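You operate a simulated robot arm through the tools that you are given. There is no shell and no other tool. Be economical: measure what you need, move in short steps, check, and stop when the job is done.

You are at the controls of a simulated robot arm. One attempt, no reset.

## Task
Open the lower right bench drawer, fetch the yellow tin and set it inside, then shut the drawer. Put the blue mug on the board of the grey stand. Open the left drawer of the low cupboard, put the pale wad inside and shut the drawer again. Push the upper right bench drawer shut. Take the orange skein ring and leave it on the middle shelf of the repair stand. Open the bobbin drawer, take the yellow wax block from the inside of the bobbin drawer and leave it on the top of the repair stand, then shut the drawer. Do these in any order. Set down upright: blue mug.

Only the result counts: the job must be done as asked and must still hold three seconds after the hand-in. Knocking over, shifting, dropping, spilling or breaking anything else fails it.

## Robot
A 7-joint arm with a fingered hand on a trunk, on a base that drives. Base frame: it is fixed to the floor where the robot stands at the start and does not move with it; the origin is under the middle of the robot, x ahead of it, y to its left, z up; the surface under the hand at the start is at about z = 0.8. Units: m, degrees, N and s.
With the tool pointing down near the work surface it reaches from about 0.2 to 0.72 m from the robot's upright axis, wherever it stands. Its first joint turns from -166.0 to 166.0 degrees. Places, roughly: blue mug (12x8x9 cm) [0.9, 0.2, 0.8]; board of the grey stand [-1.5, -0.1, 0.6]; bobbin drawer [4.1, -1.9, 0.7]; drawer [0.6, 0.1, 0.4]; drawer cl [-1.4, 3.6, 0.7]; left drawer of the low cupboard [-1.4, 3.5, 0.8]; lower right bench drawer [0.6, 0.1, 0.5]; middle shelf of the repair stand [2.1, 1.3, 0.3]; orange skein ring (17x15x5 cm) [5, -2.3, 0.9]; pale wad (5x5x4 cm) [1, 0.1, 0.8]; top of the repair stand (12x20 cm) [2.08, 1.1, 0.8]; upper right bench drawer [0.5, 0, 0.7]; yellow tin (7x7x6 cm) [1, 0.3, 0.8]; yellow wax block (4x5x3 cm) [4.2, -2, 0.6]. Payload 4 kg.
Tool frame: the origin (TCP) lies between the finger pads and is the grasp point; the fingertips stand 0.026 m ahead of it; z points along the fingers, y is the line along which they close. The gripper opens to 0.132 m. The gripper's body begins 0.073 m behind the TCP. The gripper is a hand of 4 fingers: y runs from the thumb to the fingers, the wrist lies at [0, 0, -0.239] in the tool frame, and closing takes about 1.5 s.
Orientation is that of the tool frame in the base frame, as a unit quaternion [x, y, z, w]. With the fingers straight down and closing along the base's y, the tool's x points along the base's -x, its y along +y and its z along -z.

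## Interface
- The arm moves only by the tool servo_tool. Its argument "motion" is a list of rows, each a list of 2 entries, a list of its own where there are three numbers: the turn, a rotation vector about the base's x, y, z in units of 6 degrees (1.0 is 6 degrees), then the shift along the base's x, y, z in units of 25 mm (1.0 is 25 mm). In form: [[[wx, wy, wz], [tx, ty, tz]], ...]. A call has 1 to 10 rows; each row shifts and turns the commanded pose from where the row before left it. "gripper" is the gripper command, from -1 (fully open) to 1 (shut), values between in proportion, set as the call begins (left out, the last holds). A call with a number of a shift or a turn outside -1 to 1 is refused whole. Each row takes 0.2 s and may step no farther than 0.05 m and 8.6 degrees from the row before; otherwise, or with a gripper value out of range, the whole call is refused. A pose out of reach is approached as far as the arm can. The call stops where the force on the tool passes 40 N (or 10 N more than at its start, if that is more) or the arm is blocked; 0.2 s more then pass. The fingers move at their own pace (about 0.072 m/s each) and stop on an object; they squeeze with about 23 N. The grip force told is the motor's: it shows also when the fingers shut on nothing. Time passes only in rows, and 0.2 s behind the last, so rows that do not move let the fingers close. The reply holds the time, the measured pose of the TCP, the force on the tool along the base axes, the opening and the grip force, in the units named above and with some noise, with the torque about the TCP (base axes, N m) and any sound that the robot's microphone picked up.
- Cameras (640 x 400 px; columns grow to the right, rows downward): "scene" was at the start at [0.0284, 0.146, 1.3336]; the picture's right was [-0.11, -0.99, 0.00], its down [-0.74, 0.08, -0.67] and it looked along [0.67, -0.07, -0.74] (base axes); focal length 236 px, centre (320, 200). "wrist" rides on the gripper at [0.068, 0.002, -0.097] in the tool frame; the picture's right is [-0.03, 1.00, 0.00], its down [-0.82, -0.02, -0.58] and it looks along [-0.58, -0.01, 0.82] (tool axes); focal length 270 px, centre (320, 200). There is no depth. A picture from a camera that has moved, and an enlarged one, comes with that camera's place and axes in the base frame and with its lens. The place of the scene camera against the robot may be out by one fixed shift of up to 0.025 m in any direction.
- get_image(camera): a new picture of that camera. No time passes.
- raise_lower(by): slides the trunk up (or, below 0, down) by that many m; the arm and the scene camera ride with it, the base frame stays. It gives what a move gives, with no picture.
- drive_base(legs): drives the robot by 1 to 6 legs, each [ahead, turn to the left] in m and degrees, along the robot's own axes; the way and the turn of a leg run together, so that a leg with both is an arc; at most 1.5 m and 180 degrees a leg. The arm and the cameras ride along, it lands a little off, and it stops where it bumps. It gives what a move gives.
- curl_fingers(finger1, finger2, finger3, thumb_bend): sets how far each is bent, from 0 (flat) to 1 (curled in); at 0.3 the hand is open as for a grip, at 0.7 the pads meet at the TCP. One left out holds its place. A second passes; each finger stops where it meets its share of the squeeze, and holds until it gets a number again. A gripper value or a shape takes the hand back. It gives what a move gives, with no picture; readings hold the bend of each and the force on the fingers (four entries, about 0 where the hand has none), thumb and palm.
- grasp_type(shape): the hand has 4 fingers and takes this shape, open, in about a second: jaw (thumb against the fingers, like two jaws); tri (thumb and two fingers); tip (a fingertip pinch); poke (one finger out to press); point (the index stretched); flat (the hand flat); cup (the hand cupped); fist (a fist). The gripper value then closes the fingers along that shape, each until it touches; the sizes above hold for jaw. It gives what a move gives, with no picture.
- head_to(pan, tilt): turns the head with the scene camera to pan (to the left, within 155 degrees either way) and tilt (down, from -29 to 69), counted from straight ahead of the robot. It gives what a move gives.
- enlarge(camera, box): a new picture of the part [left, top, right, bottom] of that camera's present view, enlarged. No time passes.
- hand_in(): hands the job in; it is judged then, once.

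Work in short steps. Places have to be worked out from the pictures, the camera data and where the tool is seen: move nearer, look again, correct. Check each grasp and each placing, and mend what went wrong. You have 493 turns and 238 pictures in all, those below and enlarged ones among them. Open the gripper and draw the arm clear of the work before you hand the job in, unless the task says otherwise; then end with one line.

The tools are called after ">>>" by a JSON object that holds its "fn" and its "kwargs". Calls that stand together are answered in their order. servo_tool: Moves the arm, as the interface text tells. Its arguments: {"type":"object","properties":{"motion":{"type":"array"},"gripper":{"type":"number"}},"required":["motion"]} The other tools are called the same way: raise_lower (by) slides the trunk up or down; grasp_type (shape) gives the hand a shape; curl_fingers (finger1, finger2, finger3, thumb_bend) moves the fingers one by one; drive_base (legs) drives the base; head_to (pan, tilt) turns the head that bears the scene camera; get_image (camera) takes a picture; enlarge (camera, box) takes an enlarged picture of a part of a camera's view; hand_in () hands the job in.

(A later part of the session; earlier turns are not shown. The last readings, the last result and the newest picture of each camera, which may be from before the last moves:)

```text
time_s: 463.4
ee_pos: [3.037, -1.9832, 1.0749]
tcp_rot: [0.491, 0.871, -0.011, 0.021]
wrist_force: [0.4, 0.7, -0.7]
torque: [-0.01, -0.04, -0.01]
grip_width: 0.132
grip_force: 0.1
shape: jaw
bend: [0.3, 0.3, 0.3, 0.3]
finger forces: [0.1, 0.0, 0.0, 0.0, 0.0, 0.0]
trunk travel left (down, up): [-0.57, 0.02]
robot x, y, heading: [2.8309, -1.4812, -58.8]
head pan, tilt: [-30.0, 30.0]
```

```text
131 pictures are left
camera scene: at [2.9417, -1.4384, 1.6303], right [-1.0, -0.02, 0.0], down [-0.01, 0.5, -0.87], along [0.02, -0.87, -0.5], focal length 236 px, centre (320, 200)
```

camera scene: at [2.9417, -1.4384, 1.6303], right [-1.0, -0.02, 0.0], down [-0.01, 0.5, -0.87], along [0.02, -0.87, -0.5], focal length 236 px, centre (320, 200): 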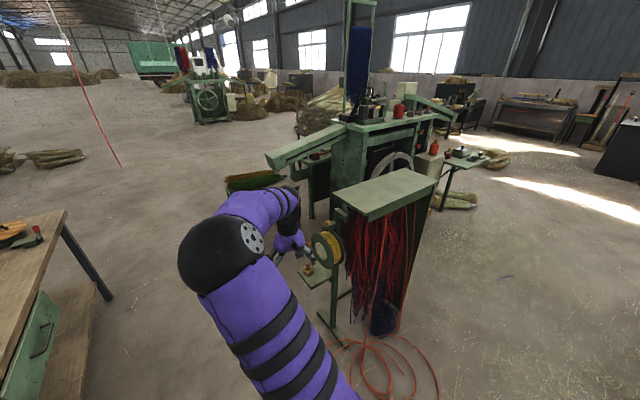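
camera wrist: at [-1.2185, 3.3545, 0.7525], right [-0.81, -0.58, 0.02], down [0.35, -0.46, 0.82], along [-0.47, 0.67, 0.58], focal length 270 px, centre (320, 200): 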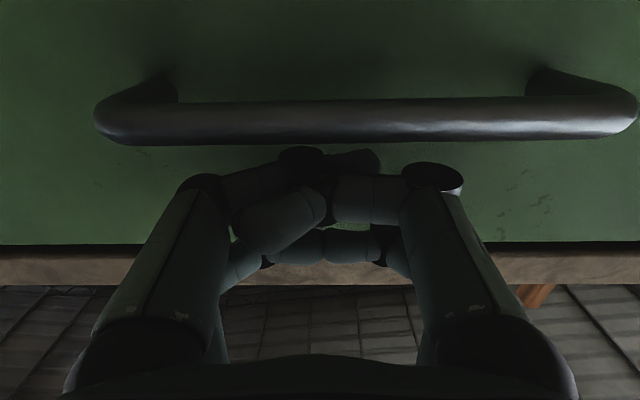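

The bobbin drawer handle is near (4.09,-1.93,0.65) and the orange ring is on the raised back ledge near (5.0,-2.33). I'll drive to stand in front of the drawer at about n=1.5, s=4.0, keeping clear of the skein rack.

>>> {"fn": "drive_base", "kwargs": {"legs": [[0, 7.5], [1.1, 0], [0, 87]]}}

>>> {"fn": "head_to", "kwargs": {"pan": 0, "tilt": 40}}

>>> {"fn": "get_image", "kwargs": {"camera": "scene"}}

>>> {"fn": "get_image", "kwargs": {"camera": "wrist"}}

```text
time_s: 473.8
ee_pos: [4.0163, -2.0873, 1.0736]
tcp_rot: [-0.311, 0.95, 0.008, 0.022]
wrist_force: [-0.1, 0.7, -1.4]
torque: [0.03, -0.01, -0.02]
grip_width: 0.132
grip_force: 0.1
shape: jaw
bend: [0.3, 0.3, 0.3, 0.3]
finger forces: [0.1, 0.1, 0.0, 0.0, 0.0, 0.0]
trunk travel left (down, up): [-0.57, 0.02]
robot x, y, heading: [3.534, -2.3356, 36.2]
head pan, tilt: [-30.0, 30.0]
```

```text
time_s: 474.7
ee_pos: [4.0164, -2.0882, 1.0753]
tcp_rot: [-0.311, 0.95, 0.007, 0.023]
wrist_force: [0.2, -0.1, -0.1]
torque: [0.01, 0.0, 0.0]
grip_width: 0.1322
grip_force: 0.1
shape: jaw
bend: [0.3, 0.3, 0.3, 0.3]
finger forces: [0.0, 0.0, 0.0, 0.1, 0.0, 0.1]
trunk travel left (down, up): [-0.57, 0.02]
robot x, y, heading: [3.5306, -2.3383, 36.3]
head pan, tilt: [0.0, 40.0]
```

```text
130 pictures are left
camera scene: at [3.473, -2.1988, 1.615], right [0.59, -0.81, 0.0], down [-0.52, -0.38, -0.77], along [0.62, 0.45, -0.64], focal length 236 px, centre (320, 200)
```

scene: 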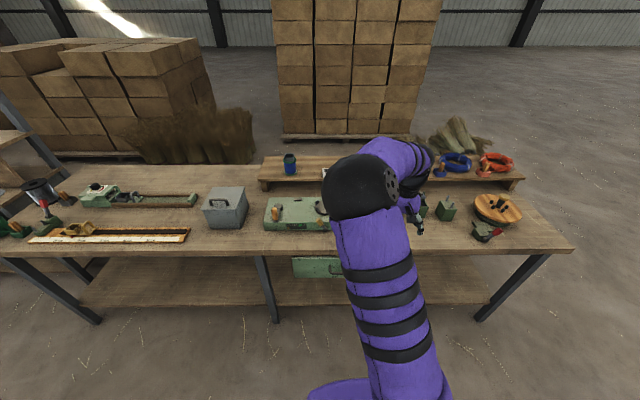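

```text
129 pictures are left
camera wrist: at [3.9571, -2.1284, 1.1684], right [-0.57, 0.82, 0.0], down [0.65, 0.45, 0.62], along [0.51, 0.35, -0.79], focal length 270 px, centre (320, 200)
```

wrist: 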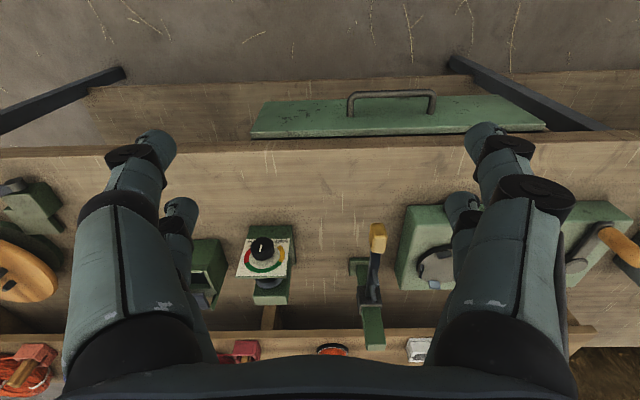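

The drawer bar is at about n=2.138, s=3.905, z≈0.67. I'd like more room, so I'll check the clearance behind me.

>>> {"fn": "head_to", "kwargs": {"pan": 150, "tilt": 45}}

>>> {"fn": "get_image", "kwargs": {"camera": "scene"}}

>>> {"fn": "head_to", "kwargs": {"pan": -150, "tilt": 45}}

>>> {"fn": "get_image", "kwargs": {"camera": "scene"}}

```text
time_s: 477.1
ee_pos: [4.0166, -2.0872, 1.0741]
tcp_rot: [-0.31, 0.95, 0.008, 0.023]
wrist_force: [0.3, 1.1, 0.1]
torque: [0.0, 0.02, 0.02]
grip_width: 0.1319
grip_force: 0.0
shape: jaw
bend: [0.3, 0.3, 0.3, 0.3]
finger forces: [0.1, 0.0, 0.0, 0.1, 0.0, 0.0]
trunk travel left (down, up): [-0.57, 0.02]
robot x, y, heading: [3.5336, -2.3362, 36.3]
head pan, tilt: [150.0, 45.0]
```

```text
128 pictures are left
camera scene: at [3.3235, -2.2577, 1.6077], right [-0.11, 0.99, 0.0], down [0.7, 0.08, -0.71], along [-0.7, -0.08, -0.71], focal length 236 px, centre (320, 200)
```

scene: 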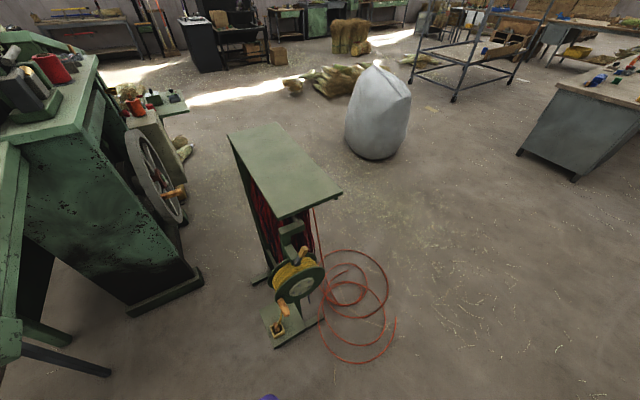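

```text
time_s: 481.1
ee_pos: [4.0159, -2.0882, 1.0749]
tcp_rot: [-0.311, 0.95, 0.007, 0.024]
wrist_force: [-0.7, -1.2, -0.5]
torque: [0.01, 0.01, 0.0]
grip_width: 0.132
grip_force: 0.1
shape: jaw
bend: [0.3, 0.3, 0.3, 0.3]
finger forces: [0.1, 0.1, 0.0, 0.0, 0.0, 0.0]
trunk travel left (down, up): [-0.57, 0.02]
robot x, y, heading: [3.5336, -2.3412, 36.4]
head pan, tilt: [-150.0, 45.0]
```

```text
127 pictures are left
camera scene: at [3.3716, -2.3234, 1.6077], right [-0.92, 0.4, 0.0], down [0.28, 0.65, -0.71], along [-0.29, -0.65, -0.71], focal length 236 px, centre (320, 200)
```

scene: 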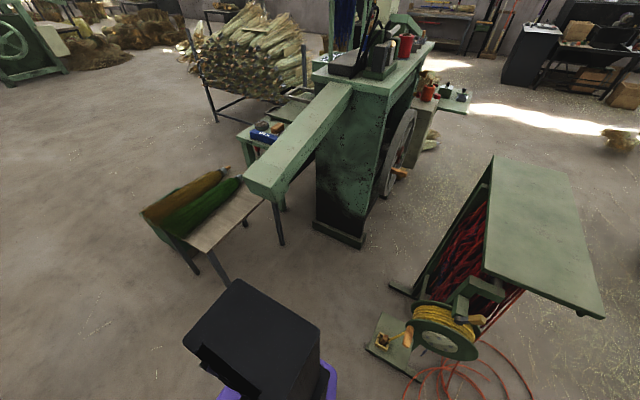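

There is roughly 0.15 m behind before the rack tray, so I'll back 0.1 m only, then set the hand horizontal with vertical closing.

>>> {"fn": "drive_base", "kwargs": {"legs": [[-0.1, 0]]}}

>>> {"fn": "head_to", "kwargs": {"pan": 0, "tilt": 40}}

>>> {"fn": "servo_tool", "kwargs": {"motion": [[[0.58, -0.81, 0], [0.2, 0.14, -0.3]], [[0.58, -0.81, 0], [0.2, 0.14, -0.3]], [[0.58, -0.81, 0], [0.2, 0.14, -0.3]], [[0.58, -0.81, 0], [0.2, 0.14, -0.3]], [[0.58, -0.81, 0], [0.2, 0.14, -0.3]], [[0.58, -0.81, 0], [0, 0, -0.3]], [[0.58, -0.81, 0], [0, 0, -0.3]], [[0.58, -0.81, 0], [0, 0, -0.3]], [[0.58, -0.81, 0], [0, 0, -0.3]], [[0.58, -0.81, 0], [0, 0, -0.3]]], "gripper": 0}}

>>> {"fn": "servo_tool", "kwargs": {"motion": [[[0.58, -0.81, 0], [0, 0, 0]], [[0.58, -0.81, 0], [0, 0, 0]], [[0.58, -0.81, 0], [0, 0, 0]], [[0.58, -0.81, 0], [0, 0, 0]], [[0.58, -0.81, 0], [0, 0, 0]], [[0.81, 0.58, 0], [0, 0, 0]], [[0.81, 0.58, 0], [0, 0, 0]], [[0.81, 0.58, 0], [0, 0, 0]], [[0.81, 0.58, 0], [0, 0, 0]], [[0.81, 0.58, 0], [0, 0, 0]]]}}

>>> {"fn": "servo_tool", "kwargs": {"motion": [[[0.81, 0.58, 0], [0, 0, 0]], [[0.81, 0.58, 0], [0, 0, 0]], [[0.81, 0.58, 0], [0, 0, 0]], [[0.81, 0.58, 0], [0, 0, 0]], [[0.81, 0.58, 0], [0, 0, 0]], [[0.81, 0.58, 0], [0, 0, 0]], [[0.81, 0.58, 0], [0, 0, 0]], [[0.81, 0.58, 0], [0, 0, 0]], [[0.81, 0.58, 0], [0, 0, 0]], [[0.81, 0.58, 0], [0, 0, 0]]]}}

>>> {"fn": "get_image", "kwargs": {"camera": "scene"}}

```text
time_s: 482.3
ee_pos: [3.935, -2.1487, 1.0753]
tcp_rot: [-0.311, 0.95, 0.008, 0.024]
wrist_force: [-0.2, 0.4, -0.2]
torque: [0.0, 0.01, 0.01]
grip_width: 0.1321
grip_force: 0.1
shape: jaw
bend: [0.3, 0.3, 0.3, 0.3]
finger forces: [0.1, 0.0, 0.1, 0.0, 0.0, 0.0]
trunk travel left (down, up): [-0.57, 0.02]
robot x, y, heading: [3.4504, -2.3963, 36.1]
head pan, tilt: [-150.0, 45.0]
```

```text
time_s: 484.6
ee_pos: [3.9349, -2.1485, 1.0745]
tcp_rot: [-0.311, 0.95, 0.008, 0.024]
wrist_force: [0.1, 0.5, 0.1]
torque: [-0.03, -0.01, 0.02]
grip_width: 0.1319
grip_force: 0.1
shape: jaw
bend: [0.3, 0.3, 0.3, 0.3]
finger forces: [0.0, 0.1, 0.0, 0.0, 0.0, 0.0]
trunk travel left (down, up): [-0.57, 0.02]
robot x, y, heading: [3.4521, -2.3984, 35.9]
head pan, tilt: [0.0, 40.0]
```

```text
time_s: 486.8
ee_pos: [3.9599, -2.1308, 0.9984]
tcp_rot: [-0.265, 0.812, 0.156, 0.496]
wrist_force: [-0.6, -0.2, 0.2]
torque: [-0.01, 0.02, -0.01]
grip_width: 0.0663
grip_force: 0.1
shape: jaw
bend: [0.73, 0.73, 0.73, 0.7]
finger forces: [0.0, 0.1, 0.1, 0.0, 0.0, 0.0]
trunk travel left (down, up): [-0.57, 0.02]
robot x, y, heading: [3.4504, -2.3998, 36.3]
head pan, tilt: [0.0, 40.0]
```

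```text
time_s: 489.0
ee_pos: [3.9603, -2.1302, 0.9999]
tcp_rot: [-0.03, 0.693, 0.381, 0.611]
wrist_force: [0.4, 0.2, -0.1]
torque: [0.04, -0.01, 0.01]
grip_width: 0.0666
grip_force: 0.1
shape: jaw
bend: [0.73, 0.73, 0.73, 0.7]
finger forces: [0.0, 0.0, 0.0, 0.1, 0.1, 0.1]
trunk travel left (down, up): [-0.57, 0.02]
robot x, y, heading: [3.4489, -2.3979, 35.9]
head pan, tilt: [0.0, 40.0]
```

```text
time_s: 491.2
ee_pos: [3.9583, -2.1307, 0.9999]
tcp_rot: [0.333, 0.624, 0.619, 0.341]
wrist_force: [0.3, 0.3, -0.3]
torque: [-0.03, -0.01, 0.02]
grip_width: 0.0666
grip_force: 0.1
shape: jaw
bend: [0.73, 0.73, 0.73, 0.7]
finger forces: [0.1, 0.0, 0.0, 0.1, 0.0, 0.0]
trunk travel left (down, up): [-0.57, 0.02]
robot x, y, heading: [3.4502, -2.396, 36.3]
head pan, tilt: [0.0, 40.0]
```

```text
126 pictures are left
camera scene: at [3.3915, -2.2583, 1.615], right [0.59, -0.81, 0.0], down [-0.52, -0.38, -0.77], along [0.62, 0.45, -0.64], focal length 236 px, centre (320, 200)
```

scene: 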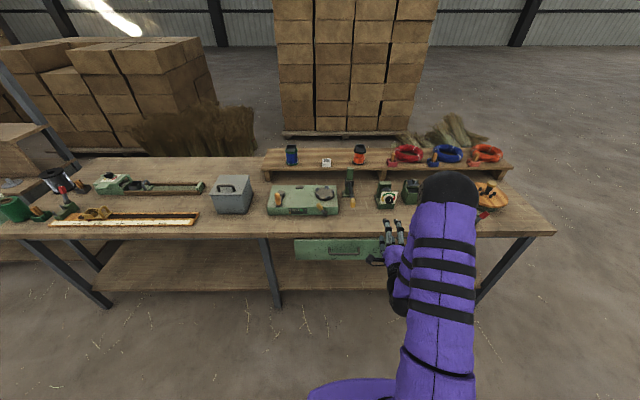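

Hand horizontal. I'll shift 13 cm left to the bar's centre and lower the trunk 0.3 m.

>>> {"fn": "servo_tool", "kwargs": {"motion": [[[0, 0, 0], [-0.62, 0.86, 0]], [[0, 0, 0], [-0.62, 0.86, 0]], [[0, 0, 0], [-0.62, 0.86, 0]], [[0, 0, 0], [-0.62, 0.86, 0]], [[0, 0, 0], [-0.62, 0.86, 0]]]}}

>>> {"fn": "raise_lower", "kwargs": {"by": -0.3}}

>>> {"fn": "get_image", "kwargs": {"camera": "wrist"}}

```text
time_s: 492.4
ee_pos: [3.8837, -2.0237, 0.9983]
tcp_rot: [0.331, 0.625, 0.619, 0.341]
wrist_force: [-0.3, -0.5, 0.0]
torque: [-0.04, -0.06, -0.03]
grip_width: 0.0664
grip_force: 0.1
shape: jaw
bend: [0.73, 0.73, 0.73, 0.7]
finger forces: [0.0, 0.0, 0.0, 0.0, 0.0, 0.0]
trunk travel left (down, up): [-0.57, 0.02]
robot x, y, heading: [3.4492, -2.3968, 36.4]
head pan, tilt: [0.0, 40.0]
```

```text
time_s: 495.4
ee_pos: [3.8849, -2.0235, 0.6977]
tcp_rot: [0.332, 0.624, 0.62, 0.342]
wrist_force: [0.2, -0.3, -0.3]
torque: [-0.01, 0.0, 0.02]
grip_width: 0.0664
grip_force: 0.0
shape: jaw
bend: [0.73, 0.73, 0.73, 0.7]
finger forces: [0.0, 0.0, 0.1, 0.0, 0.1, 0.0]
trunk travel left (down, up): [-0.27, 0.32]
robot x, y, heading: [3.4514, -2.3991, 36.2]
head pan, tilt: [0.0, 40.0]
```

```text
125 pictures are left
camera wrist: at [3.7666, -2.0175, 0.7003], right [0.01, -0.01, 1.0], down [-0.04, -1.0, -0.01], along [1.0, -0.04, -0.01], focal length 270 px, centre (320, 200)
```

wrist: 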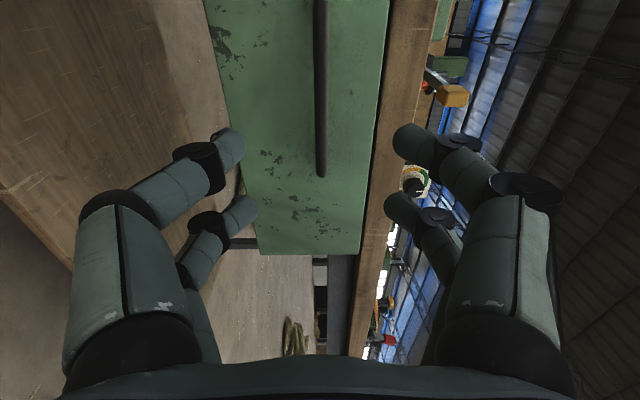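

The bar is exactly at hand height (z≈0.70). I'll advance 0.15 m along the normal and close.

>>> {"fn": "servo_tool", "kwargs": {"motion": [[[0, 0, 0.4], [0.81, 0.58, 0]], [[0, 0, 0], [0.81, 0.58, 0]], [[0, 0, 0], [0.81, 0.58, 0]], [[0, 0, 0], [0.81, 0.58, 0]], [[0, 0, 0], [0.81, 0.58, 0]], [[0, 0, 0], [0.81, 0.58, 0]]]}}

>>> {"fn": "get_image", "kwargs": {"camera": "wrist"}}

>>> {"fn": "servo_tool", "kwargs": {"motion": [[[0, 0, 0], [0, 0, 0]], [[0, 0, 0], [0, 0, 0]], [[0, 0, 0], [0, 0, 0]], [[0, 0, 0], [0, 0, 0]], [[0, 0, 0], [0, 0, 0]], [[0, 0, 0], [0, 0, 0]]], "gripper": 1}}

```text
time_s: 496.8
ee_pos: [4.0047, -1.9379, 0.697]
tcp_rot: [0.319, 0.633, 0.625, 0.328]
wrist_force: [-9.1, -6.9, 1.5]
torque: [0.29, -0.37, 0.12]
grip_width: 0.0664
grip_force: 0.0
shape: jaw
bend: [0.73, 0.73, 0.73, 0.7]
finger forces: [8.3, 2.1, 0.9, 0.0, 0.0, 0.0]
trunk travel left (down, up): [-0.27, 0.32]
robot x, y, heading: [3.4487, -2.4004, 36.2]
head pan, tilt: [0.0, 40.0]
```

```text
124 pictures are left
camera wrist: at [3.8866, -1.9367, 0.699], right [0.01, -0.01, 1.0], down [0.0, -1.0, -0.01], along [1.0, 0.0, -0.01], focal length 270 px, centre (320, 200)
```

wrist: 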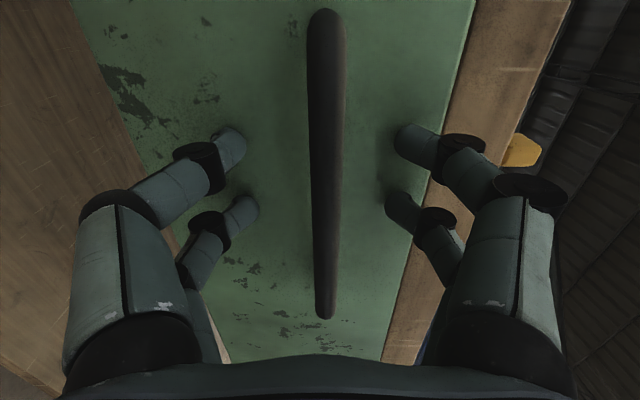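

```text
time_s: 498.2
ee_pos: [4.0063, -1.938, 0.6978]
tcp_rot: [0.319, 0.631, 0.626, 0.329]
wrist_force: [0.6, 1.3, -2.4]
torque: [-0.02, -0.03, 0.01]
grip_width: 0.0038
grip_force: 23.2
shape: jaw
bend: [0.77, 0.78, 0.78, 0.66]
finger forces: [0.1, 0.0, 0.0, 0.0, 2.8, 0.0]
trunk travel left (down, up): [-0.27, 0.32]
robot x, y, heading: [3.4503, -2.3985, 36.1]
head pan, tilt: [0.0, 40.0]
```

The fingers closed behind the bar (hooked). I'll pull.

>>> {"fn": "servo_tool", "kwargs": {"motion": [[[0, 0, 0], [-0.5, -0.36, 0]], [[0, 0, 0], [-0.6, -0.43, 0]], [[0, 0, 0], [-0.6, -0.43, 0]], [[0, 0, 0], [-0.6, -0.43, 0]], [[0, 0, 0], [-0.6, -0.43, 0]], [[0, 0, 0], [-0.6, -0.43, 0]]]}}

>>> {"fn": "get_image", "kwargs": {"camera": "wrist"}}

>>> {"fn": "get_image", "kwargs": {"camera": "scene"}}

```text
time_s: 499.6
ee_pos: [3.9187, -1.9999, 0.6969]
tcp_rot: [0.319, 0.631, 0.627, 0.328]
wrist_force: [1.1, -1.5, -3.2]
torque: [-0.01, -0.14, 0.03]
grip_width: 0.0036
grip_force: 23.2
shape: jaw
bend: [0.77, 0.78, 0.78, 0.66]
finger forces: [0.0, 0.0, 0.0, 0.1, 3.7, 0.1]
trunk travel left (down, up): [-0.27, 0.32]
robot x, y, heading: [3.4521, -2.3958, 36.2]
head pan, tilt: [0.0, 40.0]
```

```text
123 pictures are left
camera wrist: at [3.8, -1.9992, 0.7004], right [0.01, -0.01, 1.0], down [0.0, -1.0, -0.01], along [1.0, 0.0, -0.01], focal length 270 px, centre (320, 200)
```

wrist: 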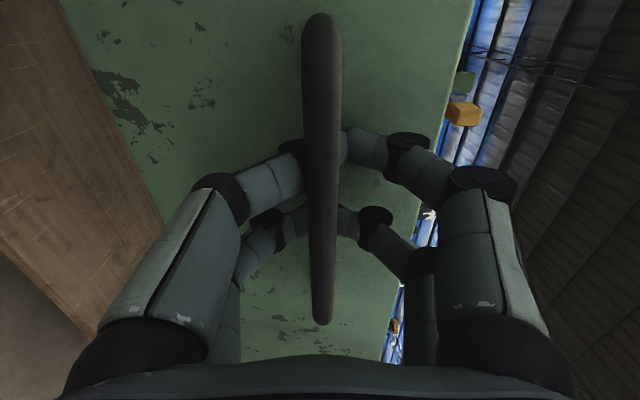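

```text
122 pictures are left
camera scene: at [3.3918, -2.2581, 1.315], right [0.59, -0.81, 0.0], down [-0.52, -0.38, -0.77], along [0.62, 0.45, -0.64], focal length 236 px, centre (320, 200)
```

scene: 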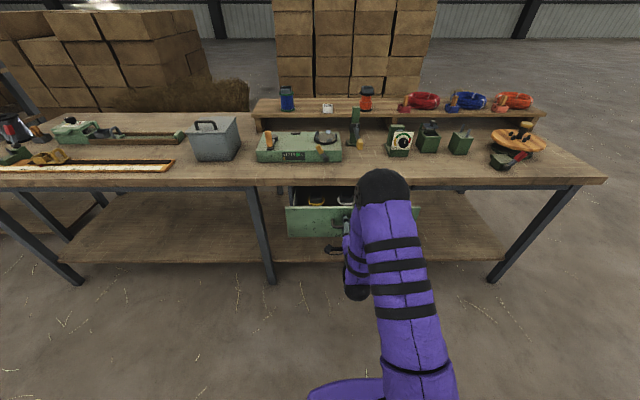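

The drawer is following (about 0.10 m out). I'll pull on to the reach limit.

>>> {"fn": "servo_tool", "kwargs": {"motion": [[[0, 0, 0], [-0.6, -0.43, 0]], [[0, 0, 0], [-0.6, -0.43, 0]], [[0, 0, 0], [-0.6, -0.43, 0]], [[0, 0, 0], [-0.5, -0.36, 0]], [[0, 0, 0], [-0.5, -0.36, 0]], [[0, 0, 0], [-0.5, -0.36, 0]]]}}

>>> {"fn": "get_image", "kwargs": {"camera": "scene"}}

```text
time_s: 501.0
ee_pos: [3.8495, -2.0431, 0.6886]
tcp_rot: [0.319, 0.631, 0.626, 0.329]
wrist_force: [1.9, 0.5, 0.7]
torque: [-0.05, 0.02, 0.04]
grip_width: 0.0037
grip_force: 23.0
shape: jaw
bend: [0.76, 0.78, 0.78, 0.66]
finger forces: [0.0, 0.0, 0.0, 0.0, 0.0, 0.1]
out of reach, approached as far as the arm can: row 5, 6
trunk travel left (down, up): [-0.27, 0.32]
robot x, y, heading: [3.4494, -2.3991, 36.4]
head pan, tilt: [0.0, 40.0]
```

```text
121 pictures are left
camera scene: at [3.3914, -2.2584, 1.315], right [0.59, -0.81, 0.0], down [-0.52, -0.38, -0.77], along [0.62, 0.45, -0.64], focal length 236 px, centre (320, 200)
```

scene: 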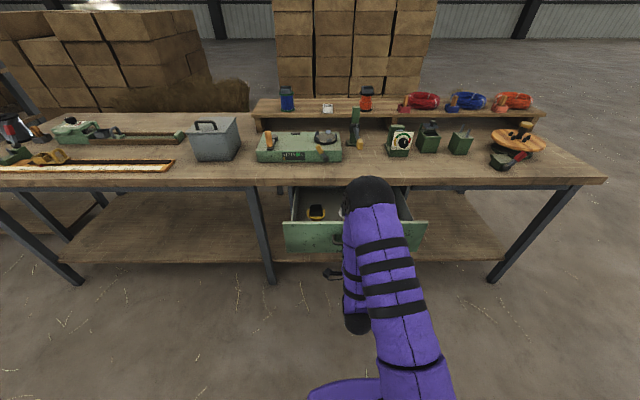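

Open about 0.19 m. I'm at the near reach limit, so I'll open the fingers and slide sideways off the bar's right end, then rise.

>>> {"fn": "servo_tool", "kwargs": {"motion": [[[0, 0, 0], [0, 0, 0.2]], [[0, 0, 0], [0, 0, 0]], [[0, 0, 0], [0, 0, 0]], [[0, 0, 0], [0, 0, 0]], [[0, 0, 0], [0, 0, 0]]], "gripper": -0.1}}

>>> {"fn": "get_image", "kwargs": {"camera": "wrist"}}

```text
time_s: 502.2
ee_pos: [3.8505, -2.0441, 0.69]
tcp_rot: [0.319, 0.631, 0.626, 0.329]
wrist_force: [-0.2, 0.4, 0.2]
torque: [0.0, 0.0, 0.01]
grip_width: 0.0721
grip_force: 0.0
shape: jaw
bend: [0.72, 0.72, 0.72, 0.7]
finger forces: [0.0, 0.0, 0.0, 0.0, 0.1, 0.0]
trunk travel left (down, up): [-0.27, 0.32]
robot x, y, heading: [3.4519, -2.3988, 36.1]
head pan, tilt: [0.0, 40.0]
```

```text
120 pictures are left
camera wrist: at [3.7324, -2.0406, 0.692], right [0.01, -0.01, 1.0], down [0.0, -1.0, -0.01], along [1.0, 0.0, -0.01], focal length 270 px, centre (320, 200)
```

wrist: 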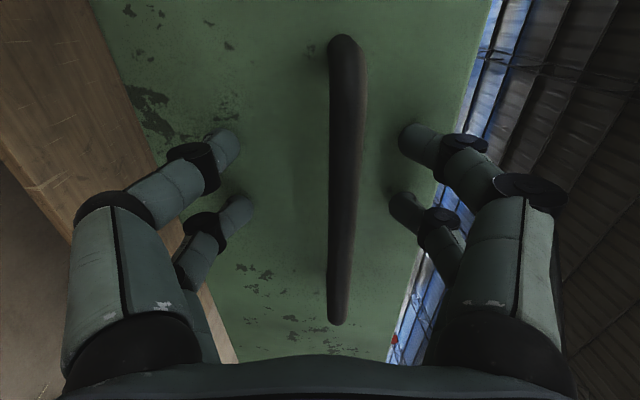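

>>> {"fn": "servo_tool", "kwargs": {"motion": [[[0, 0, 0], [0.58, -0.81, 0.2]], [[0, 0, 0], [0.58, -0.81, 0]], [[0, 0, 0], [0.58, -0.81, 0]], [[0, 0, 0], [0.58, -0.81, 0]], [[0, 0, 0], [0.58, -0.81, 0]], [[0, 0, 0], [0.58, -0.81, 0]], [[0, 0, 0], [0.58, -0.81, 0]]]}}

>>> {"fn": "get_image", "kwargs": {"camera": "wrist"}}

```text
time_s: 503.8
ee_pos: [3.9551, -2.1791, 0.6929]
tcp_rot: [0.319, 0.631, 0.626, 0.329]
wrist_force: [-0.4, -0.1, 0.6]
torque: [-0.03, -0.03, 0.0]
grip_width: 0.072
grip_force: 0.1
shape: jaw
bend: [0.72, 0.72, 0.72, 0.7]
finger forces: [0.0, 0.1, 0.0, 0.0, 0.1, 0.1]
out of reach, approached as far as the arm can: row 1
trunk travel left (down, up): [-0.27, 0.32]
robot x, y, heading: [3.4515, -2.3968, 36.0]
head pan, tilt: [0.0, 40.0]
```

```text
119 pictures are left
camera wrist: at [3.8376, -2.1776, 0.6945], right [0.01, -0.01, 1.0], down [0.0, -1.0, -0.01], along [1.0, 0.0, -0.01], focal length 270 px, centre (320, 200)
```

wrist: 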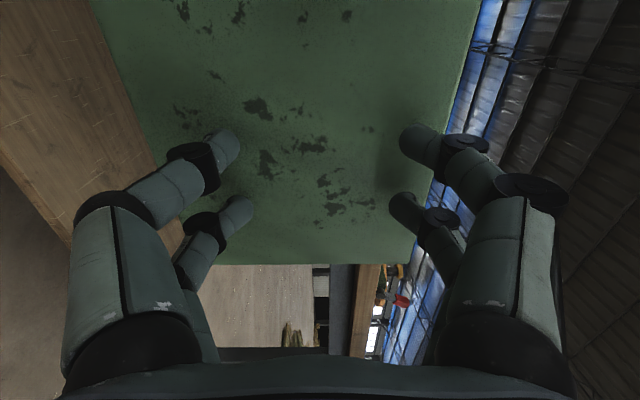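

Clear of the bar. I'll raise the trunk and rotate the tool back to pointing down.

>>> {"fn": "raise_lower", "kwargs": {"by": 0.32}}

>>> {"fn": "servo_tool", "kwargs": {"motion": [[[-0.81, -0.58, 0], [0, 0, 0.2]], [[-0.81, -0.58, 0], [0, 0, 0.2]], [[-0.81, -0.58, 0], [0, 0, 0.2]], [[-0.81, -0.58, 0], [0, 0, 0.2]], [[-0.81, -0.58, 0], [0, 0, 0.2]], [[-0.81, -0.58, 0], [0, 0, 0.2]], [[-0.81, -0.58, 0], [0, 0, 0.2]], [[-0.81, -0.58, 0], [0, 0, 0.2]], [[-0.81, -0.58, 0], [0, 0, 0.2]], [[-0.81, -0.58, 0], [0, 0, 0.2]]]}}

>>> {"fn": "servo_tool", "kwargs": {"motion": [[[-0.81, -0.58, 0], [0, 0, 0]], [[-0.81, -0.58, 0], [0, 0, 0]], [[-0.81, -0.58, 0], [0, 0, 0]], [[-0.81, -0.58, 0], [0, 0, 0]], [[-0.81, -0.58, 0], [0, 0, 0]], [[-0.58, 0.81, 0], [0, 0, 0]], [[-0.58, 0.81, 0], [0, 0, 0]], [[-0.58, 0.81, 0], [0, 0, 0]], [[-0.58, 0.81, 0], [0, 0, 0]], [[-0.58, 0.81, 0], [0, 0, 0]]]}}

>>> {"fn": "servo_tool", "kwargs": {"motion": [[[-0.58, 0.81, 0], [0, 0, 0]], [[-0.58, 0.81, 0], [0, 0, 0]], [[-0.58, 0.81, 0], [0, 0, 0]], [[-0.58, 0.81, 0], [0, 0, 0]], [[-0.58, 0.81, 0], [0, 0, 0]], [[-0.58, 0.81, 0], [0, 0, 0]], [[-0.58, 0.81, 0], [0, 0, 0]], [[-0.58, 0.81, 0], [0, 0, 0]], [[-0.58, 0.81, 0], [0, 0, 0]], [[-0.58, 0.81, 0], [0, 0, 0]]]}}

>>> {"fn": "get_image", "kwargs": {"camera": "scene"}}

>>> {"fn": "get_image", "kwargs": {"camera": "wrist"}}

```text
time_s: 507.0
ee_pos: [3.956, -2.1793, 1.0139]
tcp_rot: [0.319, 0.631, 0.626, 0.33]
wrist_force: [0.1, -0.1, 0.1]
torque: [0.0, 0.0, -0.02]
grip_width: 0.0722
grip_force: 0.0
shape: jaw
bend: [0.72, 0.72, 0.72, 0.7]
finger forces: [0.1, 0.0, 0.0, 0.0, 0.0, 0.1]
trunk travel left (down, up): [-0.59, 0.0]
robot x, y, heading: [3.4497, -2.3976, 36.1]
head pan, tilt: [0.0, 40.0]
```

```text
time_s: 509.2
ee_pos: [3.9555, -2.1768, 1.0631]
tcp_rot: [-0.04, 0.705, 0.379, 0.598]
wrist_force: [-0.5, -0.5, -0.8]
torque: [-0.04, -0.02, 0.0]
grip_width: 0.0724
grip_force: 0.0
shape: jaw
bend: [0.72, 0.72, 0.72, 0.7]
finger forces: [0.0, 0.1, 0.1, 0.0, 0.0, 0.0]
trunk travel left (down, up): [-0.59, 0.0]
robot x, y, heading: [3.4504, -2.3972, 35.9]
head pan, tilt: [0.0, 40.0]
```

```text
time_s: 511.4
ee_pos: [3.9581, -2.1788, 1.0629]
tcp_rot: [-0.269, 0.823, 0.151, 0.478]
wrist_force: [0.2, 0.2, 0.7]
torque: [-0.01, 0.02, 0.0]
grip_width: 0.0725
grip_force: 0.2
shape: jaw
bend: [0.72, 0.72, 0.72, 0.7]
finger forces: [0.0, 0.1, 0.0, 0.0, 0.0, 0.0]
out of reach, approached as far as the arm can: row 6
trunk travel left (down, up): [-0.59, 0.0]
robot x, y, heading: [3.4485, -2.3981, 36.1]
head pan, tilt: [0.0, 40.0]
```

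```text
time_s: 513.6
ee_pos: [3.9584, -2.1775, 1.0623]
tcp_rot: [-0.31, 0.951, 0.001, 0.003]
wrist_force: [0.1, 0.2, -0.2]
torque: [0.01, -0.02, 0.02]
grip_width: 0.0726
grip_force: 0.0
shape: jaw
bend: [0.72, 0.72, 0.72, 0.7]
finger forces: [0.0, 0.1, 0.0, 0.0, 0.0, 0.0]
trunk travel left (down, up): [-0.59, 0.0]
robot x, y, heading: [3.4522, -2.4013, 36.3]
head pan, tilt: [0.0, 40.0]
```

```text
118 pictures are left
camera scene: at [3.3917, -2.258, 1.6349], right [0.59, -0.81, 0.0], down [-0.52, -0.38, -0.77], along [0.62, 0.45, -0.64], focal length 236 px, centre (320, 200)
```

scene: 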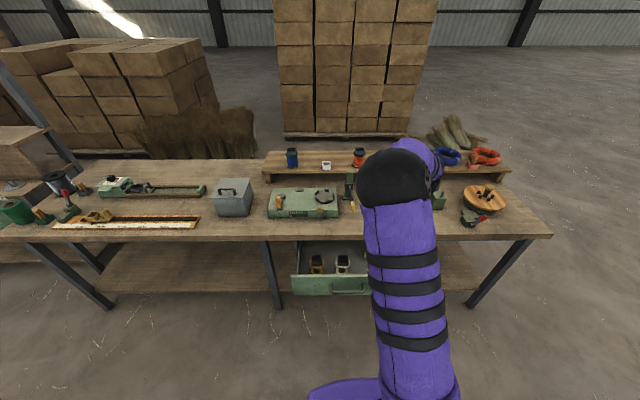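

```text
117 pictures are left
camera wrist: at [3.9023, -2.2159, 1.159], right [-0.57, 0.82, 0.0], down [0.67, 0.46, 0.58], along [0.48, 0.33, -0.81], focal length 270 px, centre (320, 200)
```

wrist: 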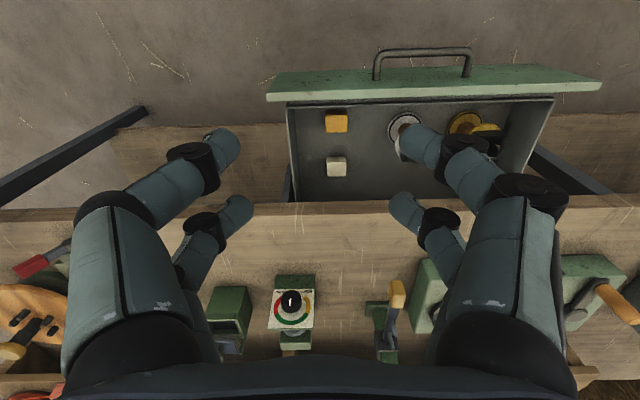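

The yellow block is at about n=2.08, s=4.04 on the drawer floor (pale block and spools nearby). I'll move over it at height, then lower the trunk.

>>> {"fn": "servo_tool", "kwargs": {"motion": [[[0, 0, 0], [0.65, 0.86, 0]], [[0, 0, 0], [0.65, 0.86, 0]], [[0, 0, 0], [0.65, 0.86, 0]], [[0, 0, 0], [0.65, 0.86, 0]], [[0, 0, 0], [0.65, 0.86, 0]]]}}

>>> {"fn": "raise_lower", "kwargs": {"by": -0.27}}

>>> {"fn": "get_image", "kwargs": {"camera": "wrist"}}

>>> {"fn": "get_image", "kwargs": {"camera": "scene"}}

```text
time_s: 514.8
ee_pos: [4.0409, -2.0708, 1.062]
tcp_rot: [-0.311, 0.95, 0.001, 0.004]
wrist_force: [0.4, 0.6, 0.1]
torque: [-0.04, 0.01, -0.01]
grip_width: 0.0725
grip_force: 0.0
shape: jaw
bend: [0.72, 0.72, 0.72, 0.7]
finger forces: [0.0, 0.1, 0.0, 0.1, 0.0, 0.1]
trunk travel left (down, up): [-0.59, 0.0]
robot x, y, heading: [3.4504, -2.3983, 36.0]
head pan, tilt: [0.0, 40.0]
```

```text
time_s: 517.6
ee_pos: [4.0401, -2.0715, 0.7921]
tcp_rot: [-0.311, 0.95, 0.002, 0.004]
wrist_force: [0.0, -0.4, -0.3]
torque: [0.01, 0.01, 0.0]
grip_width: 0.0723
grip_force: 0.0
shape: jaw
bend: [0.72, 0.72, 0.72, 0.7]
finger forces: [0.0, 0.0, 0.0, 0.1, 0.1, 0.0]
trunk travel left (down, up): [-0.32, 0.27]
robot x, y, heading: [3.4471, -2.3978, 36.0]
head pan, tilt: [0.0, 40.0]
```

```text
116 pictures are left
camera wrist: at [3.983, -2.1096, 0.8894], right [-0.57, 0.82, 0.0], down [0.67, 0.46, 0.58], along [0.48, 0.33, -0.81], focal length 270 px, centre (320, 200)
```

wrist: 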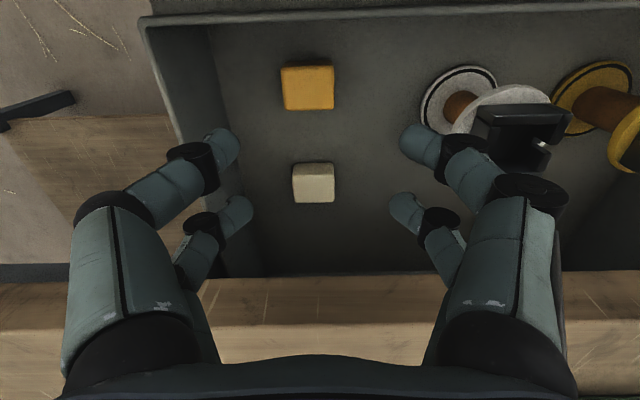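

```text
115 pictures are left
camera scene: at [3.3915, -2.2583, 1.365], right [0.59, -0.81, 0.0], down [-0.52, -0.38, -0.77], along [0.62, 0.45, -0.64], focal length 236 px, centre (320, 200)
```

scene: 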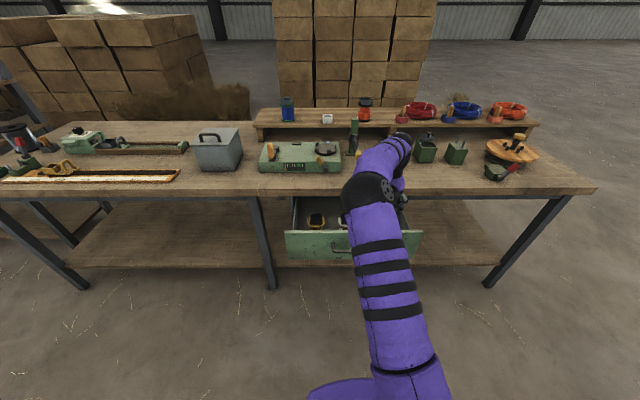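

The yellow block centre is near n≈2.066, s≈4.043, top z≈0.65. I'll adjust and descend.

>>> {"fn": "servo_tool", "kwargs": {"motion": [[[0, 0, 0], [-0.3, -0.46, -0.8]], [[0, 0, 0], [0, 0, -0.8]], [[0, 0, 0], [0, 0, -0.8]], [[0, 0, 0], [0, 0, -0.8]]]}}

>>> {"fn": "get_image", "kwargs": {"camera": "wrist"}}

```text
time_s: 518.6
ee_pos: [4.0303, -2.0808, 0.7117]
tcp_rot: [-0.311, 0.951, 0.0, 0.004]
wrist_force: [-0.4, 0.2, 0.1]
torque: [-0.04, 0.03, -0.02]
grip_width: 0.0727
grip_force: 0.1
shape: jaw
bend: [0.72, 0.72, 0.72, 0.7]
finger forces: [0.0, 0.0, 0.0, 0.0, 0.0, 0.1]
trunk travel left (down, up): [-0.32, 0.27]
robot x, y, heading: [3.4502, -2.3987, 36.2]
head pan, tilt: [0.0, 40.0]
```

```text
114 pictures are left
camera wrist: at [3.9743, -2.1196, 0.809], right [-0.57, 0.82, 0.0], down [0.67, 0.46, 0.58], along [0.48, 0.33, -0.81], focal length 270 px, centre (320, 200)
```

wrist: 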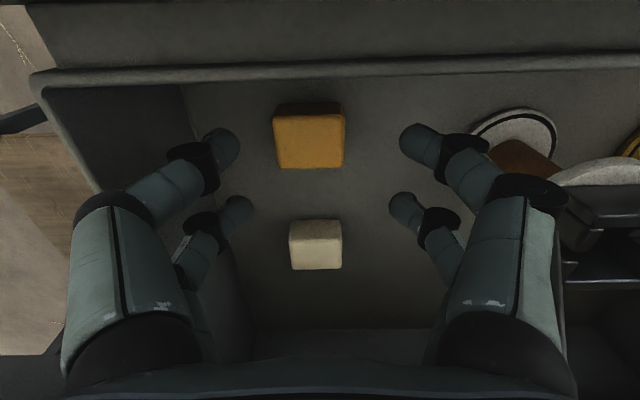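

Aligned. I'll descend the last 5.5 cm and close.

>>> {"fn": "servo_tool", "kwargs": {"motion": [[[0, 0, 0], [0.05, -0.1, -0.7]], [[0, 0, 0], [0, 0, -0.7]], [[0, 0, 0], [0, 0, -0.6]]]}}

>>> {"fn": "get_image", "kwargs": {"camera": "wrist"}}

```text
time_s: 519.4
ee_pos: [4.0322, -2.0853, 0.6618]
tcp_rot: [-0.31, 0.951, 0.002, 0.004]
wrist_force: [-0.1, -0.3, -0.5]
torque: [0.01, 0.0, 0.02]
grip_width: 0.0724
grip_force: 0.0
shape: jaw
bend: [0.72, 0.72, 0.72, 0.7]
finger forces: [0.1, 0.0, 0.0, 0.1, 0.0, 0.0]
trunk travel left (down, up): [-0.32, 0.27]
robot x, y, heading: [3.4506, -2.4, 36.3]
head pan, tilt: [0.0, 40.0]
```

```text
113 pictures are left
camera wrist: at [3.9756, -2.1231, 0.7589], right [-0.57, 0.82, 0.0], down [0.67, 0.46, 0.58], along [0.48, 0.33, -0.81], focal length 270 px, centre (320, 200)
```

wrist: 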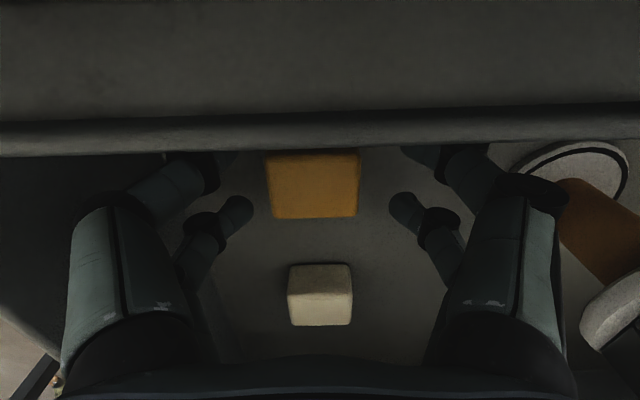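

>>> {"fn": "servo_tool", "kwargs": {"motion": [[[0, 0, 0], [0, 0, -0.25]], [[0, 0, 0], [0, 0, -0.1]]]}}

>>> {"fn": "servo_tool", "kwargs": {"motion": [[[0, 0, 0], [0, 0, 0]], [[0, 0, 0], [0, 0, 0]], [[0, 0, 0], [0, 0, 0]], [[0, 0, 0], [0, 0, 0]], [[0, 0, 0], [0, 0, 0]], [[0, 0, 0], [0, 0, 0]]], "gripper": 1}}

>>> {"fn": "get_image", "kwargs": {"camera": "wrist"}}

```text
time_s: 519.9
ee_pos: [4.0335, -2.0843, 0.6613]
tcp_rot: [-0.311, 0.95, 0.002, 0.009]
wrist_force: [-0.9, 3.5, 17.3]
torque: [-1.12, 1.06, -0.28]
grip_width: 0.0723
grip_force: 0.2
shape: jaw
bend: [0.72, 0.72, 0.72, 0.7]
finger forces: [0.1, 0.0, 0.1, 0.0, 0.0, 0.0]
trunk travel left (down, up): [-0.32, 0.27]
robot x, y, heading: [3.4513, -2.3977, 36.4]
head pan, tilt: [0.0, 40.0]
stopped in row 2: the force on the tool passed its limit at 45 N (the readings are from after the stop); the commanded pose is now the measured one
```

```text
time_s: 521.3
ee_pos: [4.0323, -2.0852, 0.6617]
tcp_rot: [-0.312, 0.95, 0.002, 0.008]
wrist_force: [0.3, 1.4, 39.0]
torque: [-2.02, 2.47, -0.2]
grip_width: 0.0347
grip_force: 22.5
shape: jaw
bend: [0.74, 0.74, 0.73, 0.7]
finger forces: [19.9, 21.0, 22.7, 0.0, 20.7, 0.1]
trunk travel left (down, up): [-0.32, 0.27]
robot x, y, heading: [3.4528, -2.4007, 36.2]
head pan, tilt: [0.0, 40.0]
```

```text
112 pictures are left
camera wrist: at [3.976, -2.1234, 0.7582], right [-0.57, 0.82, 0.0], down [0.66, 0.46, 0.59], along [0.49, 0.34, -0.81], focal length 270 px, centre (320, 200)
```

wrist: 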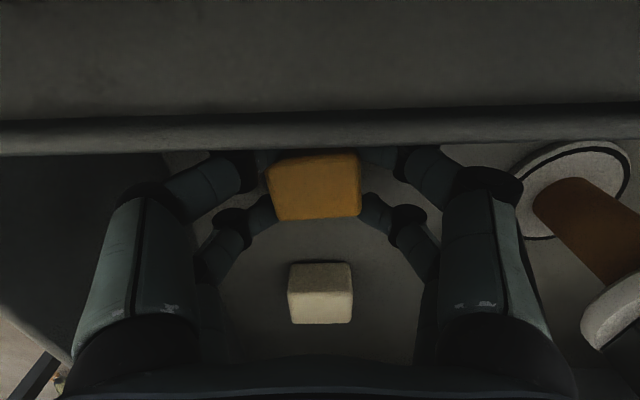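

The block is gripped; the palm side had met the drawer's front rim. I'll lift gently.

>>> {"fn": "servo_tool", "kwargs": {"motion": [[[0, 0, 0], [0.05, 0.05, 0.3]], [[0, 0, 0], [0, 0, 0.6]], [[0, 0, 0], [0, 0, 0.8]], [[0, 0, 0], [0, 0, 0.8]], [[0, 0, 0], [0, 0, 0.8]]]}}

>>> {"fn": "get_image", "kwargs": {"camera": "wrist"}}

```text
time_s: 522.5
ee_pos: [4.0356, -2.0823, 0.7422]
tcp_rot: [-0.312, 0.95, 0.002, 0.006]
wrist_force: [0.1, -0.6, -1.3]
torque: [0.01, -0.01, -0.01]
grip_width: 0.0348
grip_force: 22.9
shape: jaw
bend: [0.74, 0.74, 0.73, 0.7]
finger forces: [19.8, 21.0, 22.9, 0.0, 21.0, 0.0]
trunk travel left (down, up): [-0.32, 0.27]
robot x, y, heading: [3.4533, -2.3977, 36.1]
head pan, tilt: [0.0, 40.0]
```

```text
111 pictures are left
camera wrist: at [3.9787, -2.1212, 0.8382], right [-0.57, 0.82, 0.0], down [0.66, 0.46, 0.59], along [0.48, 0.34, -0.81], focal length 270 px, centre (320, 200)
```

wrist: 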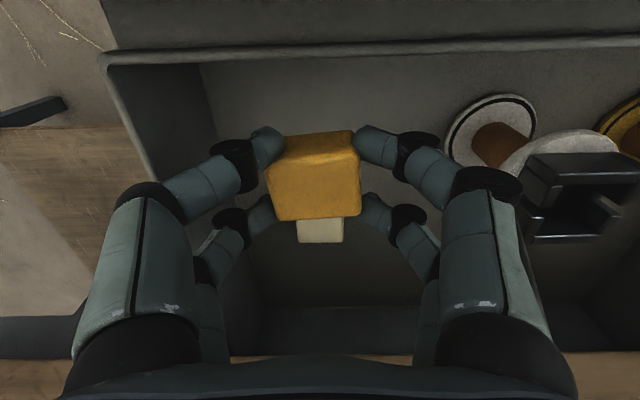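

The yellow block is lifted clear. I'll raise up and carry it to the repair stand, returning later to shut the drawer and fetch the ring.

>>> {"fn": "raise_lower", "kwargs": {"by": 0.27}}

>>> {"fn": "servo_tool", "kwargs": {"motion": [[[0, 0, 0], [-0.81, -0.58, 0.5]], [[0, 0, 0], [-0.81, -0.58, 0.5]], [[0, 0, 0], [-0.81, -0.58, 0.5]], [[0, 0, 0], [-0.81, -0.58, 0.5]]]}}

>>> {"fn": "drive_base", "kwargs": {"legs": [[0, 87], [1.5, 0], [1.5, 0]]}}

>>> {"fn": "head_to", "kwargs": {"pan": -40, "tilt": 30}}

>>> {"fn": "get_image", "kwargs": {"camera": "scene"}}

```text
time_s: 525.2
ee_pos: [4.0357, -2.0829, 1.0124]
tcp_rot: [-0.312, 0.95, 0.002, 0.007]
wrist_force: [-0.3, 0.1, -0.3]
torque: [0.03, 0.02, -0.01]
grip_width: 0.0347
grip_force: 22.8
shape: jaw
bend: [0.74, 0.74, 0.73, 0.7]
finger forces: [19.9, 21.1, 22.8, 0.1, 21.0, 0.0]
trunk travel left (down, up): [-0.59, 0.0]
robot x, y, heading: [3.4498, -2.3961, 36.2]
head pan, tilt: [0.0, 40.0]
```

```text
time_s: 526.2
ee_pos: [3.955, -2.1414, 1.0626]
tcp_rot: [-0.311, 0.95, 0.002, 0.006]
wrist_force: [1.0, 0.0, -0.1]
torque: [0.02, -0.04, -0.03]
grip_width: 0.0347
grip_force: 22.6
shape: jaw
bend: [0.74, 0.74, 0.73, 0.7]
finger forces: [19.8, 21.3, 22.8, 0.0, 21.0, 0.0]
trunk travel left (down, up): [-0.59, 0.0]
robot x, y, heading: [3.4509, -2.3951, 36.3]
head pan, tilt: [0.0, 40.0]
```

```text
time_s: 544.9
ee_pos: [1.4812, 0.5895, 1.064]
tcp_rot: [0.889, -0.458, -0.006, -0.003]
wrist_force: [0.0, 1.1, -0.3]
torque: [0.03, 0.01, -0.02]
grip_width: 0.0348
grip_force: 23.2
shape: jaw
bend: [0.74, 0.74, 0.73, 0.7]
finger forces: [19.7, 21.4, 23.0, 0.0, 20.7, 0.0]
trunk travel left (down, up): [-0.59, 0.0]
robot x, y, heading: [1.7266, 0.0836, 125.3]
head pan, tilt: [0.0, 40.0]
```

```text
time_s: 546.0
ee_pos: [1.4811, 0.5897, 1.0625]
tcp_rot: [0.889, -0.459, -0.006, -0.003]
wrist_force: [0.7, 1.0, -1.0]
torque: [-0.01, 0.0, 0.0]
grip_width: 0.0344
grip_force: 23.0
shape: jaw
bend: [0.74, 0.74, 0.73, 0.7]
finger forces: [19.7, 21.4, 22.9, 0.0, 20.7, 0.0]
trunk travel left (down, up): [-0.59, 0.0]
robot x, y, heading: [1.7318, 0.0803, 125.6]
head pan, tilt: [-40.0, 30.0]
```

```text
110 pictures are left
camera scene: at [1.6571, 0.0368, 1.6503], right [1.0, -0.08, 0.0], down [-0.04, -0.5, -0.87], along [0.07, 0.86, -0.5], focal length 236 px, centre (320, 200)
```

scene: 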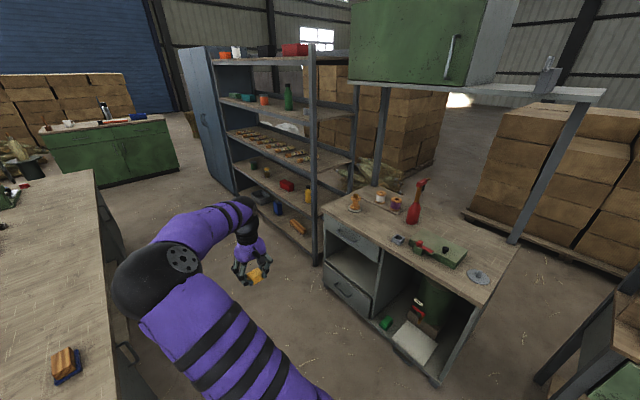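

I'll position in front of the stand: forward 0.6 m, turn to face it, and look.

>>> {"fn": "drive_base", "kwargs": {"legs": [[0.6, 0], [0, -90], [0.15, 0]]}}

>>> {"fn": "head_to", "kwargs": {"pan": 0, "tilt": 45}}

>>> {"fn": "get_image", "kwargs": {"camera": "scene"}}

>>> {"fn": "get_image", "kwargs": {"camera": "wrist"}}

```text
time_s: 551.1
ee_pos: [1.3874, 1.1316, 1.0629]
tcp_rot: [0.763, -0.646, -0.005, -0.004]
wrist_force: [-0.9, -0.1, -0.8]
torque: [-0.01, 0.0, -0.02]
grip_width: 0.0348
grip_force: 22.4
shape: jaw
bend: [0.74, 0.74, 0.73, 0.7]
finger forces: [19.9, 21.5, 23.2, 0.1, 20.7, 0.0]
trunk travel left (down, up): [-0.59, 0.0]
robot x, y, heading: [1.3857, 0.563, 99.5]
head pan, tilt: [-40.0, 30.0]
stopped in leg 2: the robot was blocked; the commanded pose is now the measured one
```

```text
time_s: 552.2
ee_pos: [1.3864, 1.1301, 1.0627]
tcp_rot: [0.763, -0.646, -0.006, -0.004]
wrist_force: [0.2, -0.5, 0.3]
torque: [0.0, -0.02, 0.02]
grip_width: 0.0345
grip_force: 22.7
shape: jaw
bend: [0.74, 0.74, 0.73, 0.7]
finger forces: [19.9, 21.4, 23.1, 0.0, 20.6, 0.1]
trunk travel left (down, up): [-0.59, 0.0]
robot x, y, heading: [1.3873, 0.5631, 99.8]
head pan, tilt: [0.0, 45.0]
```

```text
109 pictures are left
camera scene: at [1.2437, 0.5625, 1.6277], right [0.99, 0.17, 0.0], down [0.12, -0.7, -0.71], along [-0.12, 0.7, -0.71], focal length 236 px, centre (320, 200)
```

scene: 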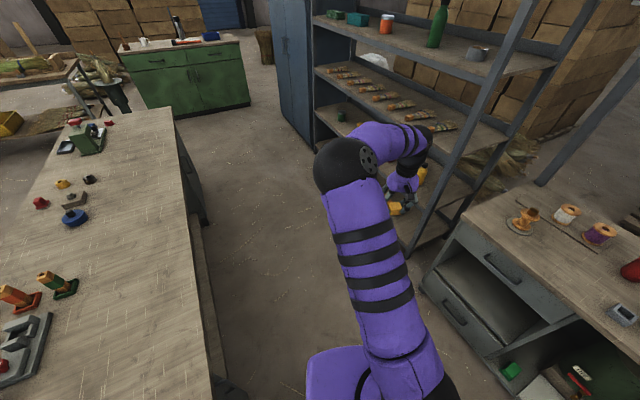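

```text
108 pictures are left
camera wrist: at [1.3966, 1.0633, 1.1587], right [-0.99, -0.14, 0.0], down [-0.11, 0.8, 0.59], along [-0.08, 0.58, -0.81], focal length 270 px, centre (320, 200)
```

wrist: 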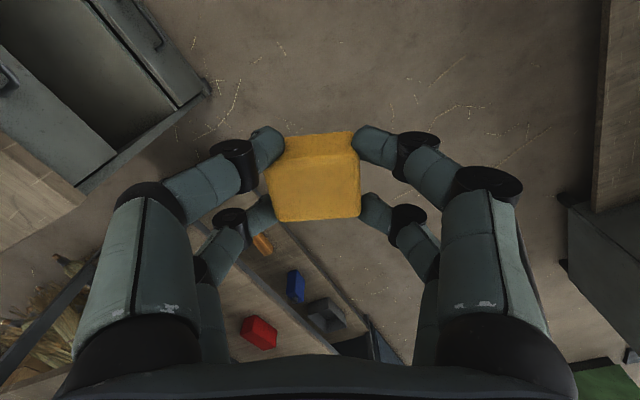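

The rear met the bench corner. I'll back out along the corridor, angle toward the stand, and finish facing it at n≈1.78.

>>> {"fn": "drive_base", "kwargs": {"legs": [[0, 26], [-0.6, 0], [0, -40], [0.5, 0], [0, -50]]}}

>>> {"fn": "get_image", "kwargs": {"camera": "scene"}}

>>> {"fn": "get_image", "kwargs": {"camera": "wrist"}}

```text
time_s: 564.2
ee_pos: [2.2883, 0.8194, 1.0622]
tcp_rot: [-0.307, 0.952, 0.003, 0.006]
wrist_force: [-0.2, 0.2, -1.1]
torque: [0.05, 0.01, 0.03]
grip_width: 0.029
grip_force: 22.9
shape: jaw
bend: [0.75, 0.74, 0.73, 0.73]
finger forces: [17.8, 19.4, 29.3, 0.0, 11.8, 0.0]
trunk travel left (down, up): [-0.59, 0.0]
robot x, y, heading: [1.7802, 0.5662, 35.8]
head pan, tilt: [0.0, 45.0]
```

```text
107 pictures are left
camera scene: at [1.719, 0.705, 1.6277], right [0.59, -0.81, 0.0], down [-0.57, -0.41, -0.71], along [0.57, 0.41, -0.71], focal length 236 px, centre (320, 200)
```

scene: 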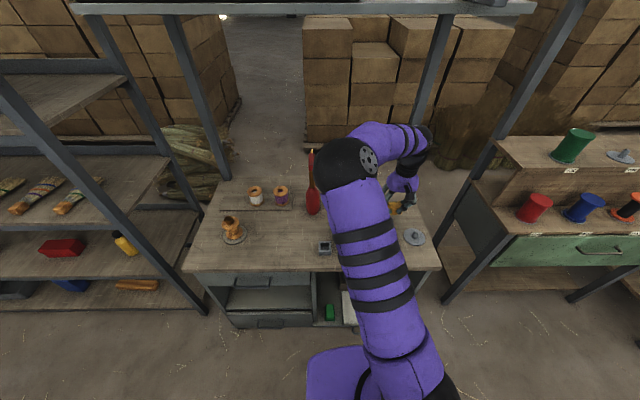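

```text
106 pictures are left
camera wrist: at [2.231, 0.7805, 1.1587], right [-0.56, 0.83, 0.0], down [0.67, 0.45, 0.59], along [0.49, 0.33, -0.81], focal length 270 px, centre (320, 200)
```

wrist: 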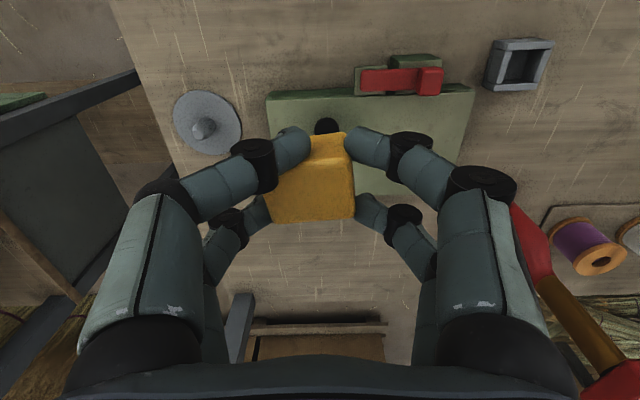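

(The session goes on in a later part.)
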